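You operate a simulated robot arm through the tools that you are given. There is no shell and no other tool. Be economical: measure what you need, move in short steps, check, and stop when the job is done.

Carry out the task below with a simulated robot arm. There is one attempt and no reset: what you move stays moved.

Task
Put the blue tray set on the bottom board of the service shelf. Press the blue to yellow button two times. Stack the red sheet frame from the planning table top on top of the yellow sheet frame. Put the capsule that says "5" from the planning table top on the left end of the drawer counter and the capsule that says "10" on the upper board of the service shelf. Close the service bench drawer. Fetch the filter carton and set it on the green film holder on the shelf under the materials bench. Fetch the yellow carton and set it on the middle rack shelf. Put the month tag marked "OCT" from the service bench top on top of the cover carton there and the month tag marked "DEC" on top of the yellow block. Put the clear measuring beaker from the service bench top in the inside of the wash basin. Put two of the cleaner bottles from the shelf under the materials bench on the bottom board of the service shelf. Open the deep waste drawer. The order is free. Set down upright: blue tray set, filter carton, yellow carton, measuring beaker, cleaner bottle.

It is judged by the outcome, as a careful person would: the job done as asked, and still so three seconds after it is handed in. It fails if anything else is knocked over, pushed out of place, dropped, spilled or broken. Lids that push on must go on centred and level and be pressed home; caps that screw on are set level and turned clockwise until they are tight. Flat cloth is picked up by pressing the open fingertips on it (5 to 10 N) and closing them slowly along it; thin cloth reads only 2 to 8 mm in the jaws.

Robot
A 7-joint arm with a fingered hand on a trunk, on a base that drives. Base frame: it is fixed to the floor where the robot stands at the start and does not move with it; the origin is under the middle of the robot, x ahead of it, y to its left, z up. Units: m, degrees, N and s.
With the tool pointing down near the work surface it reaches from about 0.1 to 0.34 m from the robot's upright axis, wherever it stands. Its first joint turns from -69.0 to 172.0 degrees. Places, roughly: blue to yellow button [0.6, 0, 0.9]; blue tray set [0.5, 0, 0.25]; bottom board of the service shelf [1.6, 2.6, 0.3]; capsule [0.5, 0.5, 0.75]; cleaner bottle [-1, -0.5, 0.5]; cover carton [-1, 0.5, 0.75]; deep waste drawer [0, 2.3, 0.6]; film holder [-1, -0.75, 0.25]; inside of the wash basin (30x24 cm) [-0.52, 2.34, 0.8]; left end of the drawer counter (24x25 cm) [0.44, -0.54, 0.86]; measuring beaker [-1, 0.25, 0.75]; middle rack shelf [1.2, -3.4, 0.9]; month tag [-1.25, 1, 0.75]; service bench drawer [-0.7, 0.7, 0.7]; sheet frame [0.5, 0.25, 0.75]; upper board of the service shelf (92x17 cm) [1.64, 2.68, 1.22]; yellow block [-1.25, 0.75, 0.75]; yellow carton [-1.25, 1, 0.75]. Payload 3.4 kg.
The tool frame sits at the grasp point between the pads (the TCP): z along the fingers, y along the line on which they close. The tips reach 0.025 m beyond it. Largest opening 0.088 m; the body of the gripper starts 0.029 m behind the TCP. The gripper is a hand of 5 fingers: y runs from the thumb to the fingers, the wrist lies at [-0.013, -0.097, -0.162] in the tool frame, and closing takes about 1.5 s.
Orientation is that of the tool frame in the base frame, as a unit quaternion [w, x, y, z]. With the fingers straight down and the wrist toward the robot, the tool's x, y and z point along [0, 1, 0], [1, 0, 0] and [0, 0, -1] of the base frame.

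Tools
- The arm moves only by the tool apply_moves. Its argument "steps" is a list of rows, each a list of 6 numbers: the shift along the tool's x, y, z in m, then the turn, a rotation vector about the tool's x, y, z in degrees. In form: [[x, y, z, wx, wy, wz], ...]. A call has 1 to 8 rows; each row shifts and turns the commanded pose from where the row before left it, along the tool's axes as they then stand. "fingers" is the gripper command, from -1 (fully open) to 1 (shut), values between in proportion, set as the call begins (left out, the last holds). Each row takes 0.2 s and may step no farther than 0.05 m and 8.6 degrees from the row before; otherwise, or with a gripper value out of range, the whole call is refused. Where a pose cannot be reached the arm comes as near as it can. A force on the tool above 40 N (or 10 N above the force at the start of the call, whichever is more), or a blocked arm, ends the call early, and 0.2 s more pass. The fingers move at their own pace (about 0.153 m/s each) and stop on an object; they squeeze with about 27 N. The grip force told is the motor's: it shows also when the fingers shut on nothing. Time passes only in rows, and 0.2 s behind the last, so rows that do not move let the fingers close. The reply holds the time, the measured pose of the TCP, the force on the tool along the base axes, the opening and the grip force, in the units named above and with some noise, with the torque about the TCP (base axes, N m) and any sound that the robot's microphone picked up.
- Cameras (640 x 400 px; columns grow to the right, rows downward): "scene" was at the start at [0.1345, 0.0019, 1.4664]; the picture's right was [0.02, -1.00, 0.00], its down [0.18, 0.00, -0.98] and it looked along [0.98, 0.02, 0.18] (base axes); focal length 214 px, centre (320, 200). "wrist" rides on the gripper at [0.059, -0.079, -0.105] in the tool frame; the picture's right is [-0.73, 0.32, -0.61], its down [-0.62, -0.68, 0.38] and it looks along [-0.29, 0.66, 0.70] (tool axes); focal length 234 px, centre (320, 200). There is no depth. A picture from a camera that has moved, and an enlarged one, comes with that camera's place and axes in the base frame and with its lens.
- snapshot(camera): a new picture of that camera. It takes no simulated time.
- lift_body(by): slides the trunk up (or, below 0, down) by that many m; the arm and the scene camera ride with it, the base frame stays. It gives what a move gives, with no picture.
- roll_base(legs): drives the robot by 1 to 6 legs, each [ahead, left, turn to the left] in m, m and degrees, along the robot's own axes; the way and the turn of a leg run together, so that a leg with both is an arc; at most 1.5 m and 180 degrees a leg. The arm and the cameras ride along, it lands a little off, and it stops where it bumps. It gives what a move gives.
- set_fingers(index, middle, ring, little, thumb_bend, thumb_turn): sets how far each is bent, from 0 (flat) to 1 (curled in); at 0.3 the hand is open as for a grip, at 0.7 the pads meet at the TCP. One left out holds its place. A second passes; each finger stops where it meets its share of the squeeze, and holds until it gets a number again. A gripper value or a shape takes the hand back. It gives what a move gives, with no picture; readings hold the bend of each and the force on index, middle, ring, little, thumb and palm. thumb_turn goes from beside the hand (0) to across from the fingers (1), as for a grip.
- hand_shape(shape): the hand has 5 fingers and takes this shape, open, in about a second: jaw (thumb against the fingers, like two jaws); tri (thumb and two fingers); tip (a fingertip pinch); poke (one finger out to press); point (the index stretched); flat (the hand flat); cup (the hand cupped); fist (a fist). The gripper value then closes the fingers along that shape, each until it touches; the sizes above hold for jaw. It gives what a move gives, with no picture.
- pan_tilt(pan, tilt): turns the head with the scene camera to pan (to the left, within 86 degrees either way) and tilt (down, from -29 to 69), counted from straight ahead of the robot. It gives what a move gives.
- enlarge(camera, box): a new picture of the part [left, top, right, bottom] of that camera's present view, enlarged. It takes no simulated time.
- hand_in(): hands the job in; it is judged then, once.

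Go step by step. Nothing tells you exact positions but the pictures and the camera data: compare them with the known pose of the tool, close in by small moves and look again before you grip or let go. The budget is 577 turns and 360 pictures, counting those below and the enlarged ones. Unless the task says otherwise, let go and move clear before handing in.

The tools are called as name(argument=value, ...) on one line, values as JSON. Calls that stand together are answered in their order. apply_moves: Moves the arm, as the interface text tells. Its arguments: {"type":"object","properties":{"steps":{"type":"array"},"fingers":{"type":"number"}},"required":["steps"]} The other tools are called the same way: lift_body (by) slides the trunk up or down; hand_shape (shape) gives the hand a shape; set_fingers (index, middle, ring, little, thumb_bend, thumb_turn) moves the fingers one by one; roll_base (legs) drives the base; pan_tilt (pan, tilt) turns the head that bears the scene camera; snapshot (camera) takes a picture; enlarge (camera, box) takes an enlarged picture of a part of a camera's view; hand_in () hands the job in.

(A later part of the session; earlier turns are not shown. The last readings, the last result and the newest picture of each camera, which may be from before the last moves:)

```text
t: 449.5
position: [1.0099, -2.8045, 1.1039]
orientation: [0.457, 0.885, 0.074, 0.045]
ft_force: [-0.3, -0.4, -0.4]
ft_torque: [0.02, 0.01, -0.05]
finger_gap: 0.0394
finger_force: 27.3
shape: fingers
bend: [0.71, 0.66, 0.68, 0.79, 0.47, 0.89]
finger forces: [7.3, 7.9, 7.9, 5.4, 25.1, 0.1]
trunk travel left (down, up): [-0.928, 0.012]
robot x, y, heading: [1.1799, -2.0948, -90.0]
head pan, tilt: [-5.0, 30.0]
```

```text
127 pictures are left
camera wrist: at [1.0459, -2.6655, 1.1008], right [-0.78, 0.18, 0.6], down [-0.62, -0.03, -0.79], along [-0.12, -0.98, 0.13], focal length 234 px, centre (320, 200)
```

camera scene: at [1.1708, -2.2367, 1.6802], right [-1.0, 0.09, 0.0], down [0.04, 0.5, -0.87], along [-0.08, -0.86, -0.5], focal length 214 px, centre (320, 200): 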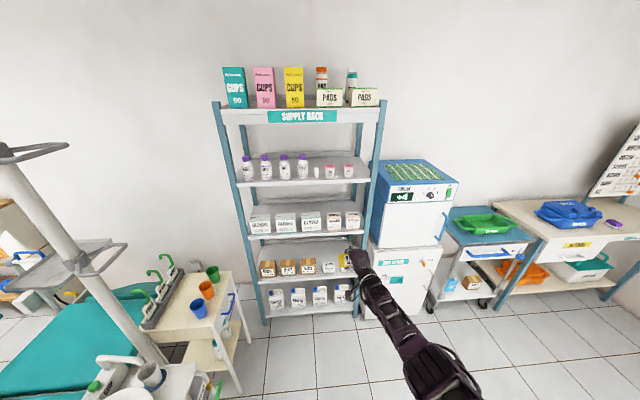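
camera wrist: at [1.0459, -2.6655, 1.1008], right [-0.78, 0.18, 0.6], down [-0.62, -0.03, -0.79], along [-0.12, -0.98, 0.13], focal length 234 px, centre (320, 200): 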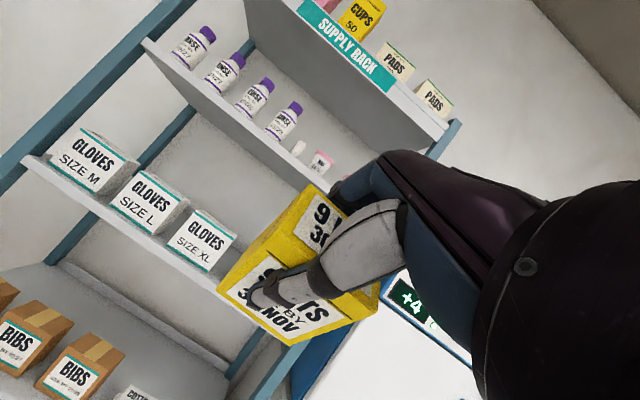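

Tilt is about 54 degrees. Window between box tops (0.995) and the board above (1.19). I set the height and approach in steps.

lift_body(by=-0.024)

roll_base(legs=[[0.3, 0.02, 0]])

snapshot(camera="wrist")

enlarge(camera="scene", box=[240, 180, 440, 320])

```text
t: 450.2
position: [1.01, -2.8034, 1.0798]
orientation: [0.457, 0.885, 0.073, 0.045]
ft_force: [-0.9, -0.2, -0.8]
ft_torque: [0.05, 0.0, 0.02]
finger_gap: 0.0395
finger_force: 26.8
shape: fingers
bend: [0.71, 0.66, 0.68, 0.79, 0.47, 0.89]
finger forces: [7.5, 7.9, 7.9, 5.5, 25.1, 0.0]
trunk travel left (down, up): [-0.904, 0.036]
robot x, y, heading: [1.178, -2.0949, -90.0]
head pan, tilt: [-5.0, 30.0]
```

```text
t: 452.2
position: [1.0276, -3.1001, 1.0806]
orientation: [0.458, 0.885, 0.073, 0.045]
ft_force: [-0.1, -0.4, -1.3]
ft_torque: [0.0, 0.0, 0.02]
finger_gap: 0.0394
finger_force: 27.0
shape: fingers
bend: [0.71, 0.66, 0.68, 0.79, 0.47, 0.89]
finger forces: [7.4, 7.8, 7.8, 5.4, 25.1, 0.1]
trunk travel left (down, up): [-0.904, 0.036]
robot x, y, heading: [1.1963, -2.3938, -90.2]
head pan, tilt: [-5.0, 30.0]
```

```text
126 pictures are left
camera wrist: at [1.0635, -2.9614, 1.0772], right [-0.78, 0.18, 0.6], down [-0.62, -0.03, -0.79], along [-0.13, -0.98, 0.13], focal length 234 px, centre (320, 200)
```

wrist: 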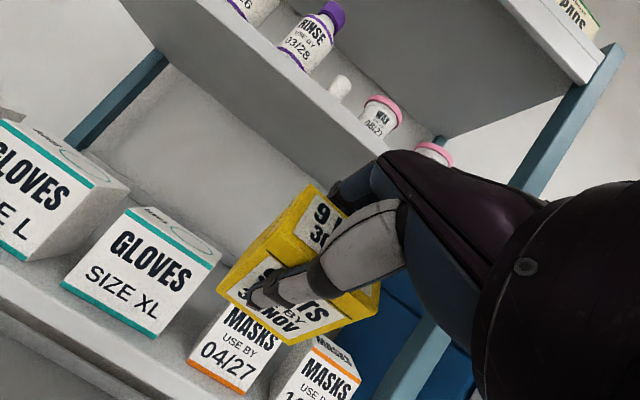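

```text
2.86 times, centred on (340, 250) of scene
camera zoom: at [1.1892, -2.5324, 1.6563], right [-1.0, 0.09, 0.0], down [0.05, 0.5, -0.87], along [-0.08, -0.86, -0.5], focal length 613 px, centre (263, 57)
```

zoom: 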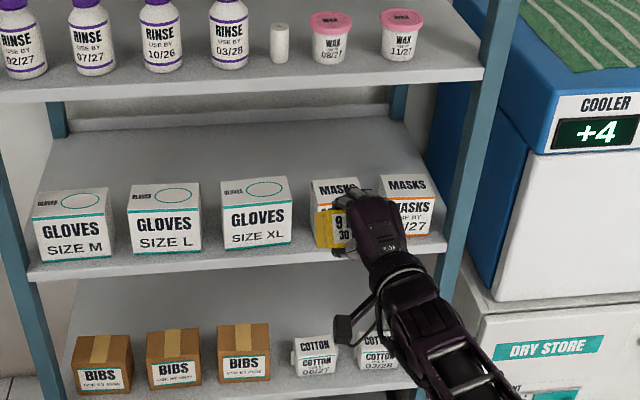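

roll_base(legs=[[0.1, 0, 0]])

snapshot(camera="wrist")

enlarge(camera="scene", box=[260, 200, 440, 326])

```text
t: 453.4
position: [1.0294, -3.2014, 1.0803]
orientation: [0.458, 0.884, 0.074, 0.045]
ft_force: [-0.4, -0.2, -1.0]
ft_torque: [0.05, 0.0, 0.0]
finger_gap: 0.0393
finger_force: 27.1
shape: fingers
bend: [0.71, 0.66, 0.68, 0.79, 0.47, 0.89]
finger forces: [7.5, 7.8, 7.7, 5.5, 25.1, 0.1]
trunk travel left (down, up): [-0.904, 0.036]
robot x, y, heading: [1.1962, -2.4951, -89.9]
head pan, tilt: [-5.0, 30.0]
```

```text
124 pictures are left
camera wrist: at [1.0646, -3.0625, 1.0771], right [-0.78, 0.18, 0.6], down [-0.62, -0.03, -0.79], along [-0.12, -0.98, 0.13], focal length 234 px, centre (320, 200)
```

wrist: 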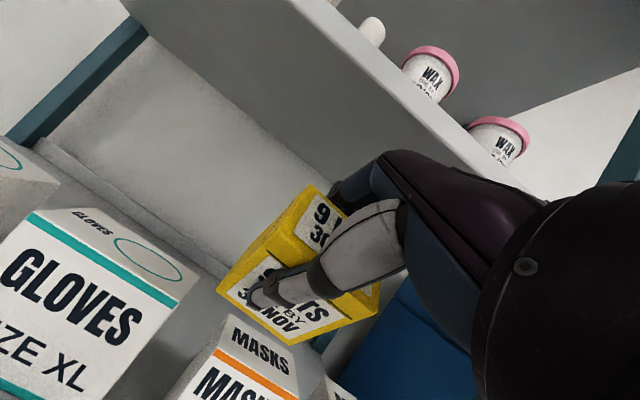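

```text
3.17 times, centred on (350, 263) of scene
camera zoom: at [1.1893, -2.6333, 1.6563], right [-1.0, 0.09, 0.0], down [0.04, 0.5, -0.87], along [-0.08, -0.86, -0.5], focal length 681 px, centre (225, -0)
```

zoom: 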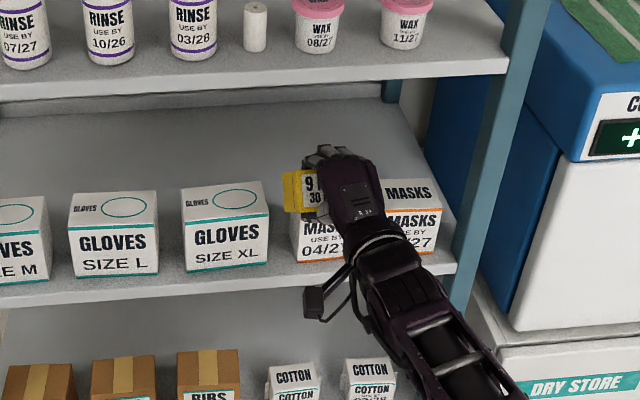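

roll_base(legs=[[0.07, 0, 0]])

roll_base(legs=[[0.05, 0, 0]])

snapshot(camera="wrist")

enlarge(camera="scene", box=[260, 200, 440, 326])

```text
t: 454.4
position: [1.0283, -3.2713, 1.0813]
orientation: [0.458, 0.885, 0.073, 0.045]
ft_force: [-1.1, -0.1, -0.3]
ft_torque: [0.01, 0.0, 0.03]
finger_gap: 0.0395
finger_force: 26.6
shape: fingers
bend: [0.71, 0.66, 0.68, 0.79, 0.47, 0.89]
finger forces: [7.4, 7.8, 7.9, 5.6, 25.1, 0.0]
trunk travel left (down, up): [-0.904, 0.036]
robot x, y, heading: [1.1995, -2.5626, -90.2]
head pan, tilt: [-5.0, 30.0]
```

```text
t: 455.3
position: [1.028, -3.3194, 1.083]
orientation: [0.459, 0.884, 0.073, 0.045]
ft_force: [0.8, 1.0, -1.3]
ft_torque: [0.01, -0.02, 0.01]
finger_gap: 0.0393
finger_force: 27.1
shape: fingers
bend: [0.71, 0.66, 0.68, 0.79, 0.47, 0.89]
finger forces: [7.3, 7.8, 7.8, 5.5, 25.2, 0.1]
trunk travel left (down, up): [-0.904, 0.036]
robot x, y, heading: [1.1956, -2.6125, -90.1]
head pan, tilt: [-5.0, 30.0]
```

```text
122 pictures are left
camera wrist: at [1.0632, -3.1806, 1.0786], right [-0.78, 0.18, 0.6], down [-0.62, -0.03, -0.79], along [-0.13, -0.98, 0.13], focal length 234 px, centre (320, 200)
```

wrist: 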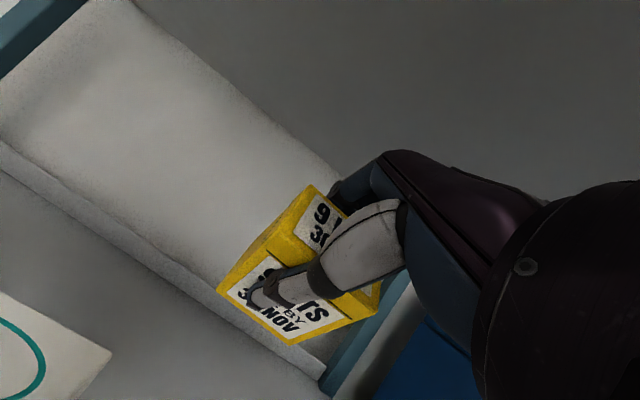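

```text
3.17 times, centred on (350, 263) of scene
camera zoom: at [1.1888, -2.7501, 1.6567], right [-1.0, 0.09, 0.0], down [0.05, 0.5, -0.87], along [-0.08, -0.86, -0.5], focal length 681 px, centre (225, -0)
```

zoom: 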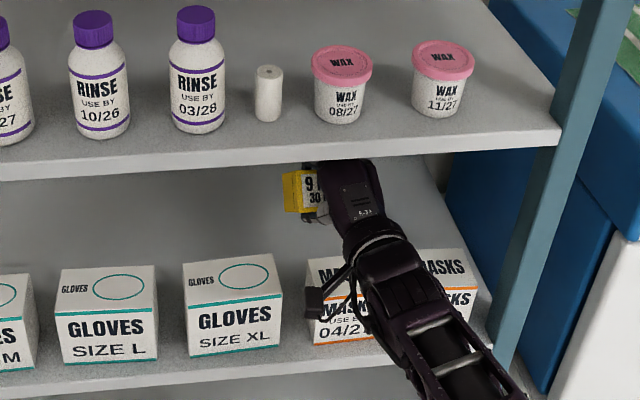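

Inside, no contact. I go 3 cm deeper, then alternate untilting and lowering behind the boxes.

roll_base(legs=[[0.03, 0, 0]])

lift_body(by=-0.035)

apply_moves(steps=[[0, 0, 0, 8, 0, 0], [0, 0, 0, 8, 0, 0], [0, 0, 0, 0, 0, 0]])

lift_body(by=-0.03)

snapshot(camera="wrist")

enlarge(camera="scene", box=[260, 200, 440, 326])

```text
t: 456.1
position: [1.0277, -3.348, 1.0815]
orientation: [0.459, 0.885, 0.072, 0.044]
ft_force: [-0.7, 1.0, -0.4]
ft_torque: [0.03, -0.01, -0.04]
finger_gap: 0.0394
finger_force: 26.6
shape: fingers
bend: [0.71, 0.66, 0.68, 0.79, 0.47, 0.89]
finger forces: [7.4, 7.8, 7.7, 5.5, 24.9, 0.0]
trunk travel left (down, up): [-0.904, 0.036]
robot x, y, heading: [1.2007, -2.6443, -90.1]
head pan, tilt: [-5.0, 30.0]
```

```text
t: 456.9
position: [1.0273, -3.3539, 1.0442]
orientation: [0.457, 0.885, 0.073, 0.045]
ft_force: [0.9, 0.0, -0.4]
ft_torque: [0.02, 0.0, -0.02]
finger_gap: 0.0393
finger_force: 26.8
shape: fingers
bend: [0.71, 0.66, 0.68, 0.79, 0.47, 0.89]
finger forces: [7.4, 7.8, 7.8, 5.5, 25.1, 0.0]
trunk travel left (down, up): [-0.869, 0.071]
robot x, y, heading: [1.1992, -2.6459, -90.2]
head pan, tilt: [-5.0, 30.0]
```

```text
t: 457.7
position: [1.0283, -3.3529, 1.0442]
orientation: [0.329, 0.94, 0.078, 0.034]
ft_force: [0.6, -0.7, -0.6]
ft_torque: [-0.05, -0.01, -0.01]
finger_gap: 0.0393
finger_force: 26.4
shape: fingers
bend: [0.71, 0.66, 0.68, 0.79, 0.47, 0.89]
finger forces: [7.3, 7.6, 7.7, 5.4, 24.7, 0.0]
trunk travel left (down, up): [-0.869, 0.071]
robot x, y, heading: [1.1969, -2.6482, -90.4]
head pan, tilt: [-5.0, 30.0]
```

```text
t: 458.5
position: [1.0276, -3.3529, 1.0139]
orientation: [0.33, 0.94, 0.079, 0.034]
ft_force: [0.5, 0.3, -0.4]
ft_torque: [0.0, 0.03, 0.02]
finger_gap: 0.0393
finger_force: 26.0
shape: fingers
bend: [0.71, 0.66, 0.68, 0.79, 0.47, 0.89]
finger forces: [7.4, 7.8, 7.8, 5.3, 24.6, 0.1]
trunk travel left (down, up): [-0.839, 0.101]
robot x, y, heading: [1.194, -2.6447, -90.1]
head pan, tilt: [-5.0, 30.0]
```

```text
120 pictures are left
camera wrist: at [1.063, -3.2176, 1.0474], right [-0.75, 0.0, 0.67], down [-0.66, 0.18, -0.73], along [-0.12, -0.98, -0.14], focal length 234 px, centre (320, 200)
```

wrist: 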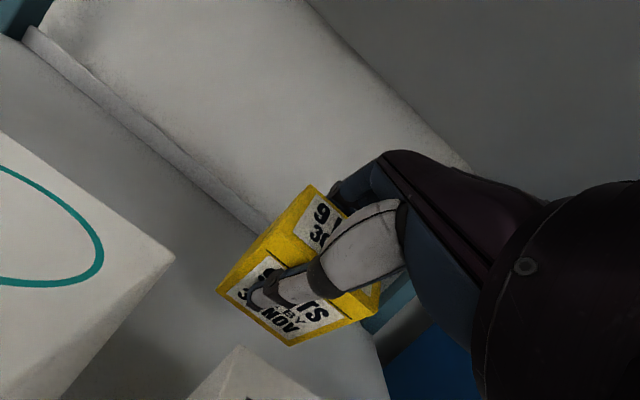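

```text
3.17 times, centred on (350, 263) of scene
camera zoom: at [1.1885, -2.7849, 1.5911], right [-1.0, 0.09, 0.0], down [0.05, 0.5, -0.87], along [-0.08, -0.86, -0.5], focal length 681 px, centre (225, -0)
```

zoom: 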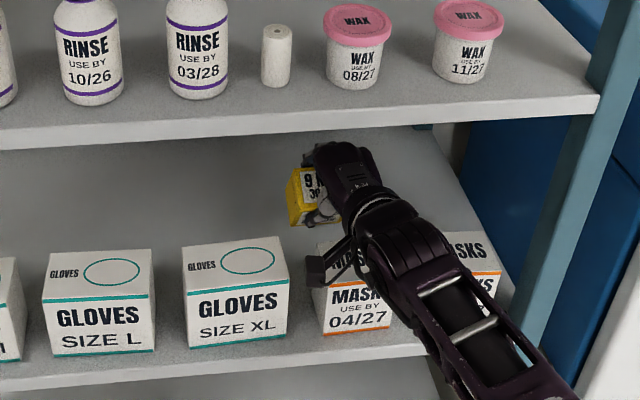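

apply_moves(steps=[[0, 0, 0, 8, 0, 0], [0, 0, 0, 0, 0, 0]])

lift_body(by=-0.022)

apply_moves(steps=[[0, 0, 0, 8, 0, 0], [0, 0, 0, 0, 0, 0]])

snapshot(camera="wrist")

enlarge(camera="scene", box=[260, 200, 440, 326])

```text
t: 459.1
position: [1.0278, -3.3527, 1.0148]
orientation: [0.263, 0.961, 0.08, 0.029]
ft_force: [-0.5, 0.2, 0.2]
ft_torque: [-0.02, -0.01, -0.01]
finger_gap: 0.0393
finger_force: 26.1
shape: fingers
bend: [0.71, 0.66, 0.68, 0.79, 0.47, 0.89]
finger forces: [7.4, 7.7, 7.7, 5.3, 24.2, 0.0]
trunk travel left (down, up): [-0.839, 0.101]
robot x, y, heading: [1.197, -2.6463, -90.1]
head pan, tilt: [-5.0, 30.0]
```

```text
t: 459.8
position: [1.0268, -3.3521, 0.9922]
orientation: [0.263, 0.961, 0.082, 0.029]
ft_force: [-0.4, 0.4, -0.5]
ft_torque: [0.02, -0.01, -0.01]
finger_gap: 0.0391
finger_force: 25.9
shape: fingers
bend: [0.71, 0.66, 0.68, 0.79, 0.47, 0.89]
finger forces: [7.4, 7.7, 7.7, 5.2, 24.3, 0.0]
trunk travel left (down, up): [-0.817, 0.123]
robot x, y, heading: [1.1979, -2.6443, -90.0]
head pan, tilt: [-5.0, 30.0]
```

```text
t: 460.4
position: [1.0267, -3.3523, 0.9922]
orientation: [0.194, 0.977, 0.082, 0.023]
ft_force: [-0.1, 1.3, -1.4]
ft_torque: [0.02, 0.03, 0.03]
finger_gap: 0.0395
finger_force: 26.3
shape: fingers
bend: [0.71, 0.66, 0.68, 0.79, 0.47, 0.89]
finger forces: [7.4, 7.7, 7.6, 5.3, 24.0, 0.0]
trunk travel left (down, up): [-0.817, 0.123]
robot x, y, heading: [1.1957, -2.6431, -90.3]
head pan, tilt: [-5.0, 30.0]
```

```text
118 pictures are left
camera wrist: at [1.0648, -3.2313, 1.0596], right [-0.71, -0.19, 0.68], down [-0.69, 0.37, -0.62], along [-0.13, -0.91, -0.39], focal length 234 px, centre (320, 200)
```

wrist: 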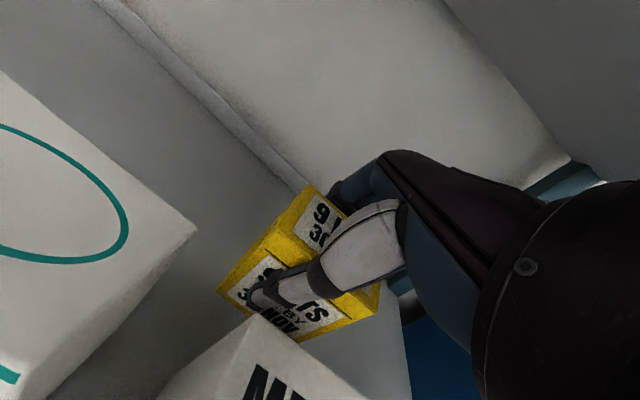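

```text
3.17 times, centred on (350, 263) of scene
camera zoom: at [1.1884, -2.7847, 1.5692], right [-1.0, 0.09, 0.0], down [0.05, 0.5, -0.87], along [-0.08, -0.86, -0.5], focal length 681 px, centre (225, -0)
```

zoom: 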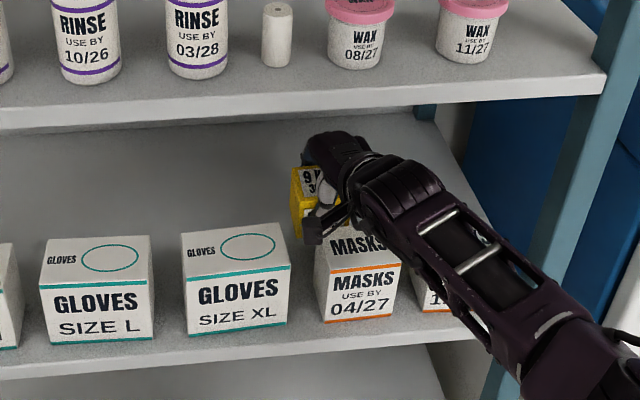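

lift_body(by=-0.01)

apply_moves(steps=[[0, 0, 0, 5, 0, 0], [0, 0, 0, 0, 0, 0]])

lift_body(by=-0.005)

snapshot(camera="wrist")

```text
t: 460.9
position: [1.0263, -3.3532, 0.9816]
orientation: [0.196, 0.977, 0.083, 0.023]
ft_force: [-0.2, 0.1, -1.4]
ft_torque: [0.0, 0.01, -0.01]
finger_gap: 0.0391
finger_force: 25.9
shape: fingers
bend: [0.71, 0.66, 0.68, 0.79, 0.47, 0.89]
finger forces: [7.4, 7.6, 7.7, 5.3, 24.0, 0.0]
trunk travel left (down, up): [-0.807, 0.133]
robot x, y, heading: [1.1977, -2.645, -90.2]
head pan, tilt: [-5.0, 30.0]
```

```text
t: 461.5
position: [1.026, -3.3513, 0.9833]
orientation: [0.153, 0.985, 0.084, 0.019]
ft_force: [1.0, 0.1, -0.3]
ft_torque: [0.0, 0.0, 0.01]
finger_gap: 0.0395
finger_force: 25.8
shape: fingers
bend: [0.71, 0.66, 0.68, 0.79, 0.47, 0.89]
finger forces: [7.4, 7.6, 7.5, 5.3, 24.1, 0.1]
trunk travel left (down, up): [-0.807, 0.133]
robot x, y, heading: [1.1975, -2.6419, -90.3]
head pan, tilt: [-5.0, 30.0]
```

```text
t: 462.1
position: [1.0262, -3.3529, 0.9776]
orientation: [0.152, 0.985, 0.083, 0.019]
ft_force: [0.4, 1.2, -0.5]
ft_torque: [0.01, -0.02, 0.02]
finger_gap: 0.0391
finger_force: 25.8
shape: fingers
bend: [0.71, 0.66, 0.68, 0.79, 0.47, 0.89]
finger forces: [7.4, 7.6, 7.7, 5.2, 24.0, 0.1]
trunk travel left (down, up): [-0.802, 0.138]
robot x, y, heading: [1.1961, -2.6448, -90.1]
head pan, tilt: [-5.0, 30.0]
```

```text
116 pictures are left
camera wrist: at [1.0654, -3.2376, 1.0541], right [-0.7, -0.25, 0.67], down [-0.7, 0.42, -0.58], along [-0.14, -0.87, -0.47], focal length 234 px, centre (320, 200)
```

wrist: 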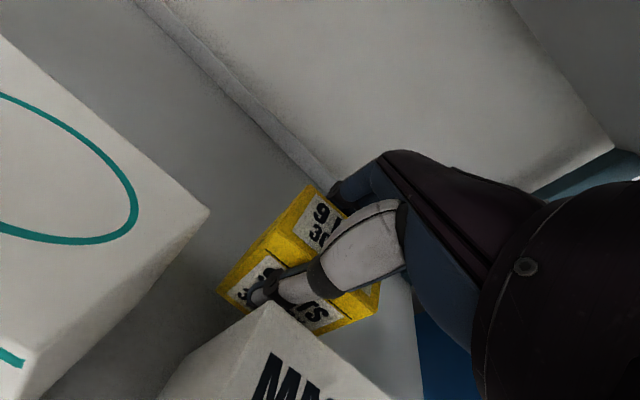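

apply_moves(steps=[[0, 0, 0, 4, 0, 0], [0, 0, 0, 0, 0, 0]])

lift_body(by=-0.005)

lift_body(by=-0.005)

enlarge(camera="scene", box=[260, 200, 440, 326])

```text
t: 462.7
position: [1.0267, -3.3524, 0.9777]
orientation: [0.118, 0.989, 0.084, 0.017]
ft_force: [0.1, 0.7, -0.5]
ft_torque: [0.0, -0.01, -0.01]
finger_gap: 0.0393
finger_force: 25.9
shape: fingers
bend: [0.71, 0.66, 0.68, 0.79, 0.47, 0.89]
finger forces: [7.3, 7.6, 7.6, 5.4, 23.9, 0.0]
trunk travel left (down, up): [-0.802, 0.138]
robot x, y, heading: [1.1948, -2.6422, -90.5]
head pan, tilt: [-5.0, 30.0]
```

```text
t: 463.2
position: [1.0271, -3.3529, 0.9729]
orientation: [0.118, 0.989, 0.084, 0.017]
ft_force: [-0.7, 0.2, -1.0]
ft_torque: [-0.03, -0.04, 0.01]
finger_gap: 0.0392
finger_force: 26.1
shape: fingers
bend: [0.71, 0.66, 0.68, 0.79, 0.47, 0.89]
finger forces: [7.5, 7.7, 7.6, 5.2, 23.9, 0.1]
trunk travel left (down, up): [-0.797, 0.143]
robot x, y, heading: [1.1981, -2.6479, -90.3]
head pan, tilt: [-5.0, 30.0]
```

```text
t: 463.8
position: [1.0265, -3.3513, 0.968]
orientation: [0.118, 0.989, 0.084, 0.017]
ft_force: [-0.4, 0.6, -1.0]
ft_torque: [-0.05, -0.01, -0.02]
finger_gap: 0.0396
finger_force: 26.1
shape: fingers
bend: [0.71, 0.66, 0.68, 0.79, 0.47, 0.89]
finger forces: [7.4, 7.5, 7.6, 5.3, 23.9, 0.1]
trunk travel left (down, up): [-0.792, 0.148]
robot x, y, heading: [1.1959, -2.6448, -90.5]
head pan, tilt: [-5.0, 30.0]
```

```text
3.17 times, centred on (350, 263) of scene
camera zoom: at [1.1883, -2.7852, 1.5441], right [-1.0, 0.09, 0.0], down [0.05, 0.5, -0.87], along [-0.08, -0.86, -0.5], focal length 681 px, centre (225, -0)
```

zoom: 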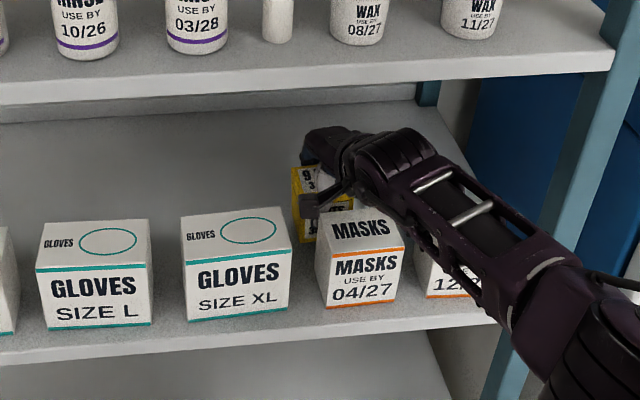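

Nearly down. I continue in small steps until contact.

lift_body(by=-0.004)

lift_body(by=-0.004)

lift_body(by=-0.004)

```text
t: 464.3
position: [1.0278, -3.3526, 0.9625]
orientation: [0.119, 0.989, 0.084, 0.018]
ft_force: [0.3, 0.0, -0.6]
ft_torque: [-0.03, -0.04, 0.0]
finger_gap: 0.0393
finger_force: 25.9
shape: fingers
bend: [0.71, 0.66, 0.68, 0.79, 0.47, 0.89]
finger forces: [7.4, 7.5, 7.5, 5.3, 23.8, 0.0]
trunk travel left (down, up): [-0.788, 0.152]
robot x, y, heading: [1.1928, -2.6479, -90.2]
head pan, tilt: [-5.0, 30.0]
```

```text
t: 464.8
position: [1.0273, -3.3511, 0.9602]
orientation: [0.119, 0.989, 0.084, 0.017]
ft_force: [-0.6, 0.2, 0.1]
ft_torque: [-0.01, 0.01, -0.03]
finger_gap: 0.0396
finger_force: 25.8
shape: fingers
bend: [0.71, 0.66, 0.68, 0.79, 0.47, 0.89]
finger forces: [7.5, 7.6, 7.6, 5.3, 23.9, 0.0]
trunk travel left (down, up): [-0.784, 0.156]
robot x, y, heading: [1.1992, -2.6494, -90.3]
head pan, tilt: [-5.0, 30.0]
```

```text
t: 465.3
position: [1.0269, -3.3519, 0.9561]
orientation: [0.118, 0.989, 0.084, 0.018]
ft_force: [0.4, -0.2, 0.2]
ft_torque: [-0.01, -0.01, 0.01]
finger_gap: 0.0392
finger_force: 25.8
shape: fingers
bend: [0.71, 0.66, 0.68, 0.79, 0.47, 0.89]
finger forces: [7.4, 7.5, 7.6, 5.3, 23.9, 0.0]
trunk travel left (down, up): [-0.78, 0.16]
robot x, y, heading: [1.1965, -2.6444, -90.2]
head pan, tilt: [-5.0, 30.0]
```

lift_body(by=-0.004)

lift_body(by=-0.004)

snapshot(camera="wrist")

```text
t: 465.9
position: [1.0282, -3.3523, 0.9519]
orientation: [0.118, 0.989, 0.084, 0.016]
ft_force: [0.6, -0.7, -1.3]
ft_torque: [-0.01, -0.03, -0.02]
finger_gap: 0.0394
finger_force: 26.2
shape: fingers
bend: [0.71, 0.66, 0.68, 0.79, 0.47, 0.89]
finger forces: [7.3, 7.6, 7.6, 5.3, 23.9, 0.1]
trunk travel left (down, up): [-0.776, 0.164]
robot x, y, heading: [1.1988, -2.6415, -90.2]
head pan, tilt: [-5.0, 30.0]
```

```text
t: 466.4
position: [1.0265, -3.3522, 0.9478]
orientation: [0.118, 0.989, 0.083, 0.017]
ft_force: [-0.3, 1.1, -0.9]
ft_torque: [-0.03, 0.01, -0.01]
finger_gap: 0.0393
finger_force: 26.0
shape: fingers
bend: [0.71, 0.66, 0.68, 0.79, 0.47, 0.89]
finger forces: [7.4, 7.7, 7.5, 5.4, 23.9, 0.0]
trunk travel left (down, up): [-0.772, 0.168]
robot x, y, heading: [1.1936, -2.6414, -90.5]
head pan, tilt: [-5.0, 30.0]
```

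```text
114 pictures are left
camera wrist: at [1.0666, -3.2431, 1.0314], right [-0.69, -0.29, 0.66], down [-0.7, 0.46, -0.54], along [-0.14, -0.84, -0.52], focal length 234 px, centre (320, 200)
```

wrist: 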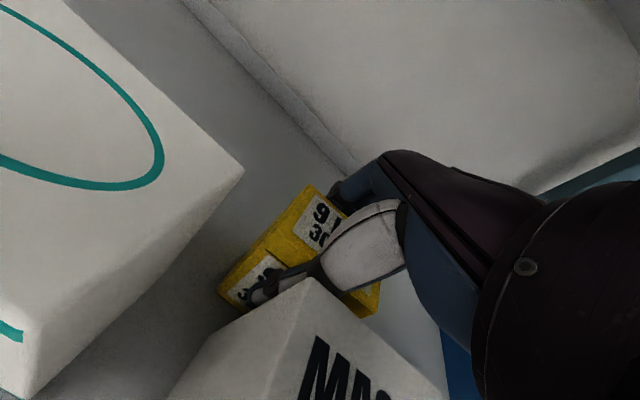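

lift_body(by=-0.006)

lift_body(by=-0.004)

lift_body(by=-0.004)

```text
t: 466.9
position: [1.0274, -3.3518, 0.9445]
orientation: [0.122, 0.989, 0.083, 0.018]
ft_force: [-3.8, -1.1, 15.1]
ft_torque: [0.38, -0.12, 0.06]
finger_gap: 0.0393
finger_force: 27.4
shape: fingers
bend: [0.71, 0.66, 0.69, 0.79, 0.47, 0.89]
finger forces: [8.1, 8.1, 7.7, 6.8, 24.2, 0.0]
trunk travel left (down, up): [-0.766, 0.174]
robot x, y, heading: [1.1935, -2.6444, -90.2]
head pan, tilt: [-5.0, 30.0]
```

```text
t: 467.5
position: [1.0271, -3.3509, 0.9408]
orientation: [0.122, 0.989, 0.084, 0.018]
ft_force: [-3.7, -2.4, 20.6]
ft_torque: [0.37, -0.17, 0.06]
finger_gap: 0.0393
finger_force: 28.2
shape: fingers
bend: [0.71, 0.66, 0.69, 0.79, 0.47, 0.89]
finger forces: [9.0, 8.4, 7.7, 7.3, 24.3, 0.0]
trunk travel left (down, up): [-0.762, 0.178]
robot x, y, heading: [1.1926, -2.6448, -90.3]
head pan, tilt: [-5.0, 30.0]
```

```text
t: 468.0
position: [1.0271, -3.3509, 0.9403]
orientation: [0.123, 0.989, 0.084, 0.017]
ft_force: [-5.7, -5.8, 31.6]
ft_torque: [0.13, 0.03, 0.16]
finger_gap: 0.0393
finger_force: 30.8
shape: fingers
bend: [0.71, 0.66, 0.69, 0.8, 0.47, 0.9]
finger forces: [9.1, 9.7, 8.9, 8.4, 24.2, 0.0]
trunk travel left (down, up): [-0.758, 0.182]
robot x, y, heading: [1.1968, -2.6441, -90.4]
head pan, tilt: [-5.0, 30.0]
```

Contact. I relieve the force and open gently, mainly with the far fingers.

lift_body(by=0.009)

set_fingers(index=0.5, middle=0.5, ring=0.5, little=0.5, thumb_bend=0.42)

snapshot(camera="wrist")

enlarge(camera="scene", box=[280, 200, 420, 298])

```text
t: 468.6
position: [1.0261, -3.3506, 0.9419]
orientation: [0.117, 0.989, 0.084, 0.016]
ft_force: [-1.4, -1.7, 6.4]
ft_torque: [-0.26, -0.08, -0.11]
finger_gap: 0.0392
finger_force: 27.2
shape: fingers
bend: [0.71, 0.66, 0.69, 0.8, 0.47, 0.9]
finger forces: [9.0, 8.9, 7.6, 7.1, 23.5, 0.0]
trunk travel left (down, up): [-0.767, 0.173]
robot x, y, heading: [1.1974, -2.6477, -90.1]
head pan, tilt: [-5.0, 30.0]
```

```text
t: 469.6
position: [1.0278, -3.3521, 0.9424]
orientation: [0.119, 0.989, 0.083, 0.016]
ft_force: [0.8, 0.7, -0.3]
ft_torque: [0.01, 0.01, -0.03]
finger_gap: 0.0517
finger_force: 0.3
shape: fingers
bend: [0.5, 0.5, 0.5, 0.5, 0.41, 0.97]
finger forces: [0.2, 0.0, 0.0, 0.0, 0.4, 0.1]
trunk travel left (down, up): [-0.767, 0.173]
robot x, y, heading: [1.1968, -2.6472, -90.4]
head pan, tilt: [-5.0, 30.0]
```

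```text
113 pictures are left
camera wrist: at [1.0666, -3.2429, 1.0265], right [-0.69, -0.29, 0.66], down [-0.7, 0.46, -0.54], along [-0.14, -0.84, -0.52], focal length 234 px, centre (320, 200)
```

wrist: 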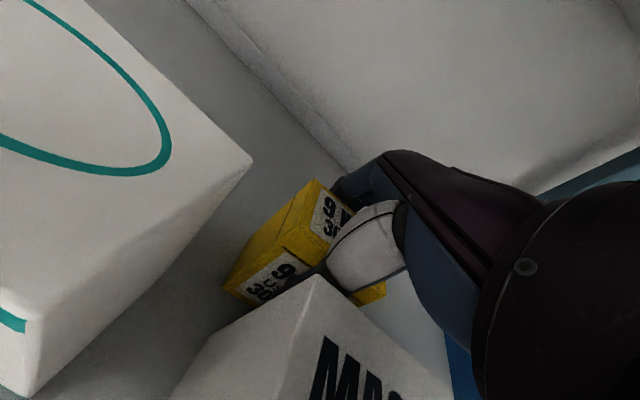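

```text
4.08 times, centred on (350, 249) of scene
camera zoom: at [1.1885, -2.7849, 1.5192], right [-1.0, 0.09, 0.0], down [0.05, 0.5, -0.87], along [-0.08, -0.86, -0.5], focal length 875 px, centre (198, 0)
```

zoom: 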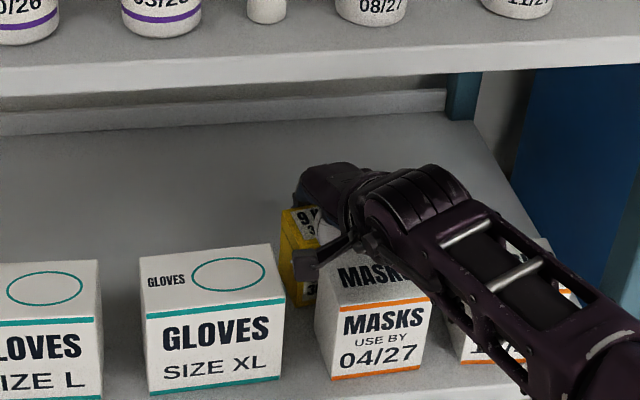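

set_fingers(index=0.42, middle=0.42, ring=0.42, little=0.42, thumb_bend=0.4)

lift_body(by=0.05)

snapshot(camera="wrist")

```text
t: 470.6
position: [1.0261, -3.3515, 0.9427]
orientation: [0.118, 0.989, 0.083, 0.017]
ft_force: [0.3, -0.3, 0.8]
ft_torque: [0.01, 0.05, 0.04]
finger_gap: 0.0609
finger_force: 0.0
shape: fingers
bend: [0.42, 0.42, 0.42, 0.42, 0.4, 0.97]
finger forces: [0.1, 0.1, 0.0, 0.0, 0.0, 0.0]
trunk travel left (down, up): [-0.767, 0.173]
robot x, y, heading: [1.1984, -2.647, -90.2]
head pan, tilt: [-5.0, 30.0]
```

```text
t: 471.5
position: [1.0264, -3.3523, 0.9935]
orientation: [0.118, 0.989, 0.084, 0.016]
ft_force: [-0.6, -0.5, 0.4]
ft_torque: [0.02, 0.04, -0.02]
finger_gap: 0.061
finger_force: 0.1
shape: fingers
bend: [0.42, 0.42, 0.42, 0.42, 0.4, 0.97]
finger forces: [0.1, 0.0, 0.1, 0.0, 0.0, 0.0]
trunk travel left (down, up): [-0.817, 0.123]
robot x, y, heading: [1.193, -2.6453, -90.1]
head pan, tilt: [-5.0, 30.0]
```

```text
111 pictures are left
camera wrist: at [1.0666, -3.2431, 1.0765], right [-0.69, -0.29, 0.66], down [-0.7, 0.46, -0.54], along [-0.14, -0.84, -0.52], focal length 234 px, centre (320, 200)
```

wrist: 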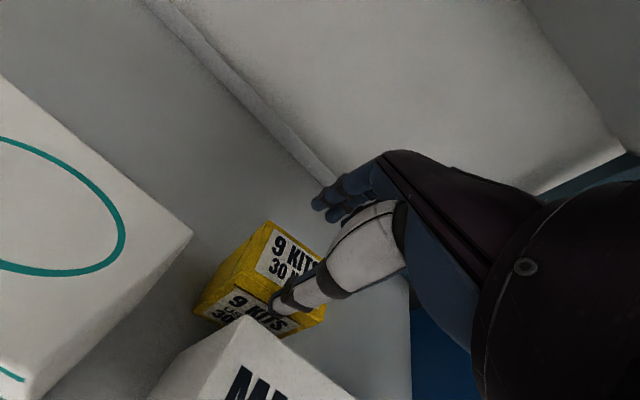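

lift_body(by=0.015)

apply_moves(steps=[[0, 0, 0, -8, 0, 0], [0, 0, 0, -4, 0, 0], [0, 0, 0, 0, 0, 0]])

lift_body(by=0.025)

apply_moves(steps=[[0, 0, 0, -8, 0, 0], [0, 0, 0, -8, 0, 0], [0, 0, 0, 0, 0, 0]])

snapshot(camera="wrist")

```text
t: 472.1
position: [1.0264, -3.352, 1.0081]
orientation: [0.118, 0.989, 0.084, 0.017]
ft_force: [-1.1, 0.3, 0.9]
ft_torque: [0.0, -0.03, 0.02]
finger_gap: 0.0607
finger_force: 0.0
shape: fingers
bend: [0.42, 0.42, 0.42, 0.42, 0.4, 0.97]
finger forces: [0.0, 0.0, 0.0, 0.0, 0.0, 0.1]
trunk travel left (down, up): [-0.832, 0.108]
robot x, y, heading: [1.1962, -2.6467, -90.0]
head pan, tilt: [-5.0, 30.0]
```

```text
t: 472.9
position: [1.0258, -3.3509, 1.0076]
orientation: [0.222, 0.971, 0.082, 0.025]
ft_force: [-0.3, 0.0, 1.0]
ft_torque: [-0.01, -0.02, 0.0]
finger_gap: 0.0607
finger_force: 0.0
shape: fingers
bend: [0.42, 0.42, 0.42, 0.42, 0.4, 0.97]
finger forces: [0.1, 0.1, 0.1, 0.0, 0.1, 0.0]
trunk travel left (down, up): [-0.832, 0.108]
robot x, y, heading: [1.1981, -2.6438, -90.3]
head pan, tilt: [-5.0, 30.0]
```

```text
t: 473.6
position: [1.0268, -3.351, 1.0332]
orientation: [0.22, 0.972, 0.081, 0.025]
ft_force: [0.2, 0.4, 0.1]
ft_torque: [0.0, -0.03, 0.0]
finger_gap: 0.0611
finger_force: 0.1
shape: fingers
bend: [0.42, 0.42, 0.42, 0.42, 0.4, 0.97]
finger forces: [0.0, 0.0, 0.0, 0.0, 0.0, 0.0]
trunk travel left (down, up): [-0.857, 0.083]
robot x, y, heading: [1.1972, -2.6451, -90.3]
head pan, tilt: [-5.0, 30.0]
```

```text
t: 474.4
position: [1.0269, -3.3517, 1.0323]
orientation: [0.356, 0.931, 0.077, 0.036]
ft_force: [0.2, -0.3, 0.0]
ft_torque: [0.0, 0.01, -0.03]
finger_gap: 0.0611
finger_force: 0.0
shape: fingers
bend: [0.42, 0.42, 0.42, 0.42, 0.4, 0.97]
finger forces: [0.0, 0.0, 0.0, 0.0, 0.0, 0.0]
trunk travel left (down, up): [-0.857, 0.083]
robot x, y, heading: [1.1968, -2.647, -90.1]
head pan, tilt: [-5.0, 30.0]
```

```text
110 pictures are left
camera wrist: at [1.0621, -3.2159, 1.0589], right [-0.75, 0.04, 0.66], down [-0.65, 0.14, -0.75], along [-0.12, -0.99, -0.08], focal length 234 px, centre (320, 200)
```

wrist: 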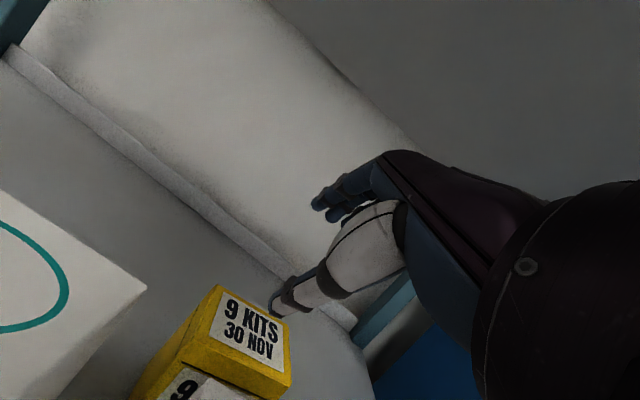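

The carton stands upright on the board. I raise a little more and back straight out.

lift_body(by=0.03)

roll_base(legs=[[-0.45, 0, 0]])

snapshot(camera="scene")

enlarge(camera="scene", box=[230, 170, 390, 282])

```text
t: 475.2
position: [1.0259, -3.3529, 1.0624]
orientation: [0.354, 0.931, 0.077, 0.037]
ft_force: [-0.1, -0.1, 0.8]
ft_torque: [0.0, 0.01, -0.01]
finger_gap: 0.0607
finger_force: 0.0
shape: fingers
bend: [0.42, 0.42, 0.42, 0.42, 0.4, 0.97]
finger forces: [0.0, 0.0, 0.1, 0.0, 0.0, 0.0]
trunk travel left (down, up): [-0.887, 0.053]
robot x, y, heading: [1.1979, -2.6478, -90.1]
head pan, tilt: [-5.0, 30.0]
```

```text
t: 477.9
position: [1.0243, -2.9035, 1.0625]
orientation: [0.355, 0.932, 0.072, 0.034]
ft_force: [0.2, 0.4, 0.2]
ft_torque: [-0.03, -0.03, 0.02]
finger_gap: 0.0611
finger_force: 0.1
shape: fingers
bend: [0.42, 0.42, 0.42, 0.42, 0.4, 0.97]
finger forces: [0.1, 0.0, 0.0, 0.1, 0.0, 0.0]
trunk travel left (down, up): [-0.887, 0.053]
robot x, y, heading: [1.2047, -2.198, -90.8]
head pan, tilt: [-5.0, 30.0]
```

```text
109 pictures are left
camera scene: at [1.1911, -2.3379, 1.6391], right [-0.99, 0.1, 0.0], down [0.05, 0.5, -0.87], along [-0.09, -0.86, -0.5], focal length 214 px, centre (320, 200)
```

scene: 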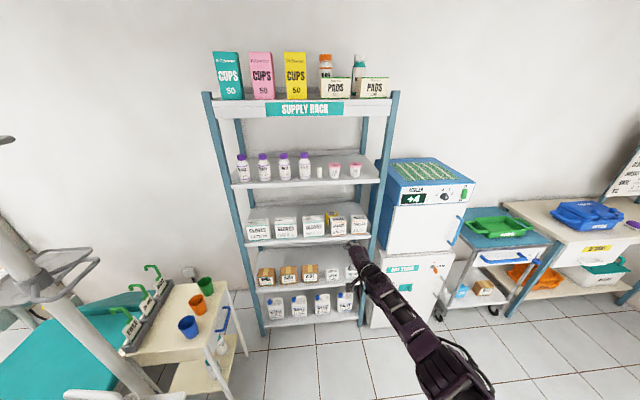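

```text
3.57 times, centred on (310, 226) of scene
camera zoom: at [1.1911, -2.3379, 1.6391], right [-0.99, 0.1, 0.0], down [0.05, 0.5, -0.87], along [-0.09, -0.86, -0.5], focal length 766 px, centre (356, 107)
```

zoom: 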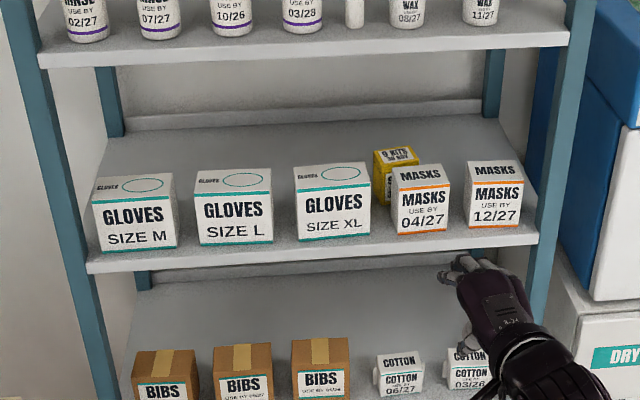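

Yellow carton is on the middle rack shelf. Next, the filter carton: I drive back toward the aisle and turn to face the benches.

roll_base(legs=[[0, -1.15, 0.8], [-0.6, 0, 0], [0, 0, -90], [0, -0.9, 0]])

pan_tilt(pan=0, tilt=35)

snapshot(camera="scene")

```text
t: 495.0
position: [-0.7018, -0.5371, 1.0634]
orientation: [0.279, 0.721, -0.594, -0.221]
ft_force: [0.5, -0.3, 0.5]
ft_torque: [-0.01, -0.01, -0.03]
finger_gap: 0.0611
finger_force: 0.0
shape: fingers
bend: [0.42, 0.42, 0.42, 0.42, 0.4, 0.97]
finger forces: [0.1, 0.0, 0.0, 0.0, 0.1, 0.0]
trunk travel left (down, up): [-0.887, 0.053]
robot x, y, heading: [0.0145, -0.6875, -179.1]
head pan, tilt: [-5.0, 30.0]
```

```text
t: 495.6
position: [-0.7028, -0.5358, 1.0627]
orientation: [0.279, 0.721, -0.594, -0.221]
ft_force: [-0.3, 0.5, 0.4]
ft_torque: [0.02, 0.01, -0.01]
finger_gap: 0.0611
finger_force: 0.1
shape: fingers
bend: [0.42, 0.42, 0.42, 0.42, 0.4, 0.97]
finger forces: [0.0, 0.0, 0.0, 0.0, 0.0, 0.0]
trunk travel left (down, up): [-0.887, 0.053]
robot x, y, heading: [0.0059, -0.6859, -178.8]
head pan, tilt: [0.0, 35.0]
```

```text
107 pictures are left
camera scene: at [-0.1284, -0.6901, 1.6314], right [-0.02, 1.0, 0.0], down [0.57, 0.01, -0.82], along [-0.82, -0.02, -0.57], focal length 214 px, centre (320, 200)
```

scene: 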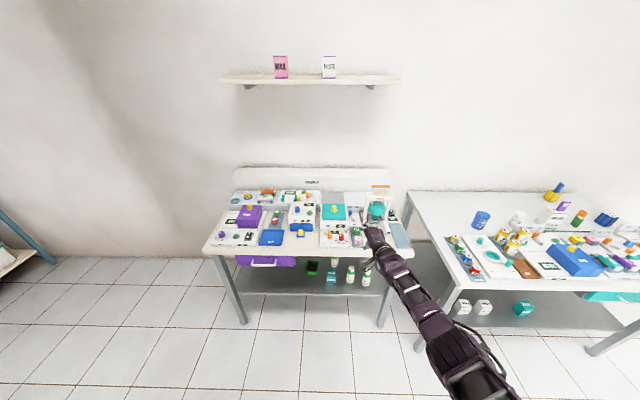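

I drive to the service bench front, lower the trunk, and look at the FILTERS carton on its lower shelf.

roll_base(legs=[[-0.09, -1.0, 0]])

apply_moves(steps=[[0, 0, 0, 8, 0, 0], [0, 0, 0, 8, 0, 0], [0, 0, 0, 8, 0, 0], [0, 0, 0, 8, 0, 0], [0, 0, 0, 0, 0, 0]])

lift_body(by=-0.4)

lift_body(by=-0.2)

snapshot(camera="scene")

snapshot(camera="wrist")

```text
t: 500.9
position: [-0.6266, 0.4848, 1.0623]
orientation: [0.277, 0.718, -0.599, -0.222]
ft_force: [-0.6, 0.1, 0.1]
ft_torque: [-0.01, -0.03, 0.03]
finger_gap: 0.061
finger_force: 0.1
shape: fingers
bend: [0.42, 0.42, 0.42, 0.42, 0.4, 0.97]
finger forces: [0.0, 0.0, 0.0, 0.0, 0.0, 0.0]
trunk travel left (down, up): [-0.887, 0.053]
robot x, y, heading: [0.0818, 0.3279, -179.5]
head pan, tilt: [0.0, 35.0]
```

```text
t: 502.1
position: [-0.6263, 0.4853, 1.0629]
orientation: [0.068, 0.766, -0.637, -0.049]
ft_force: [0.3, -1.0, 0.1]
ft_torque: [0.01, 0.0, -0.03]
finger_gap: 0.0612
finger_force: 0.0
shape: fingers
bend: [0.42, 0.42, 0.42, 0.42, 0.4, 0.97]
finger forces: [0.1, 0.0, 0.0, 0.0, 0.0, 0.0]
trunk travel left (down, up): [-0.887, 0.053]
robot x, y, heading: [0.084, 0.3236, -179.3]
head pan, tilt: [0.0, 35.0]
```

```text
t: 505.9
position: [-0.6266, 0.4836, 0.6623]
orientation: [0.068, 0.767, -0.636, -0.049]
ft_force: [-0.1, -0.2, -0.6]
ft_torque: [0.0, -0.03, -0.02]
finger_gap: 0.0612
finger_force: 0.0
shape: fingers
bend: [0.42, 0.42, 0.42, 0.42, 0.4, 0.97]
finger forces: [0.0, 0.1, 0.1, 0.1, 0.1, 0.0]
trunk travel left (down, up): [-0.487, 0.453]
robot x, y, heading: [0.0784, 0.3274, -179.4]
head pan, tilt: [0.0, 35.0]
```

```text
t: 508.1
position: [-0.6261, 0.4838, 0.4636]
orientation: [0.069, 0.766, -0.637, -0.049]
ft_force: [0.8, 0.3, -0.4]
ft_torque: [0.0, -0.02, -0.02]
finger_gap: 0.0609
finger_force: 0.2
shape: fingers
bend: [0.42, 0.42, 0.42, 0.42, 0.4, 0.97]
finger forces: [0.0, 0.0, 0.0, 0.1, 0.1, 0.0]
trunk travel left (down, up): [-0.287, 0.653]
robot x, y, heading: [0.0844, 0.3261, -179.5]
head pan, tilt: [0.0, 35.0]
```

```text
106 pictures are left
camera scene: at [-0.0546, 0.3241, 1.0314], right [-0.01, 1.0, 0.0], down [0.57, 0.01, -0.82], along [-0.82, -0.01, -0.57], focal length 214 px, centre (320, 200)
```

scene: 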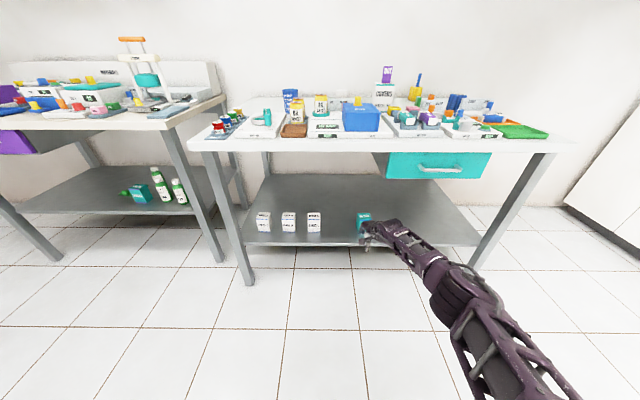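

```text
105 pictures are left
camera wrist: at [-0.5219, 0.4447, 0.5536], right [-0.35, 0.68, 0.64], down [0.48, 0.72, -0.5], along [-0.8, 0.14, -0.58], focal length 234 px, centre (320, 200)
```

wrist: 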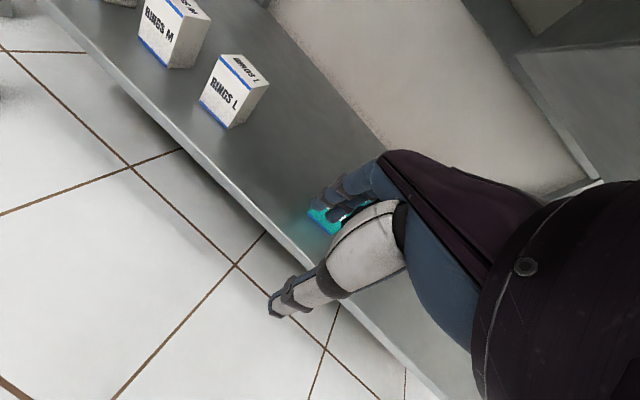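

enlarge(camera="scene", box=[330, 195, 400, 255])

enlarge(camera="scene", box=[90, 150, 220, 230])

```text
6.67 times, centred on (365, 225) of scene
camera zoom: at [-0.0546, 0.3241, 1.0314], right [-0.01, 1.0, 0.0], down [0.57, 0.01, -0.82], along [-0.82, -0.01, -0.57], focal length 1430 px, centre (20, 33)
```

zoom: 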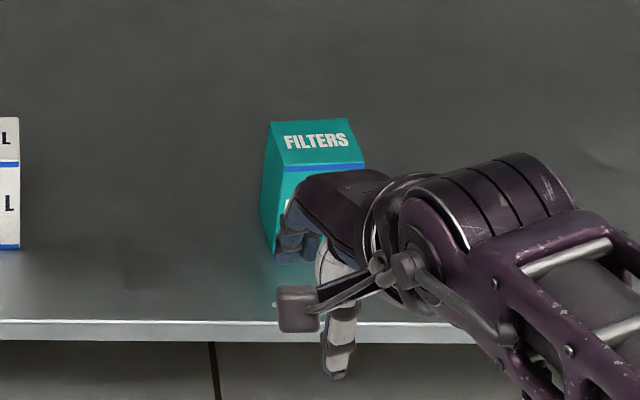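

```text
4.92 times, centred on (155, 190) of scene
camera zoom: at [-0.0546, 0.3241, 1.0314], right [-0.01, 1.0, 0.0], down [0.57, 0.01, -0.82], along [-0.82, -0.01, -0.57], focal length 1056 px, centre (1132, 249)
```

zoom: 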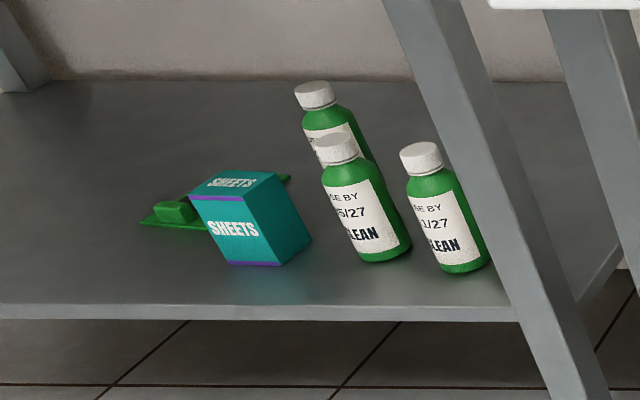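

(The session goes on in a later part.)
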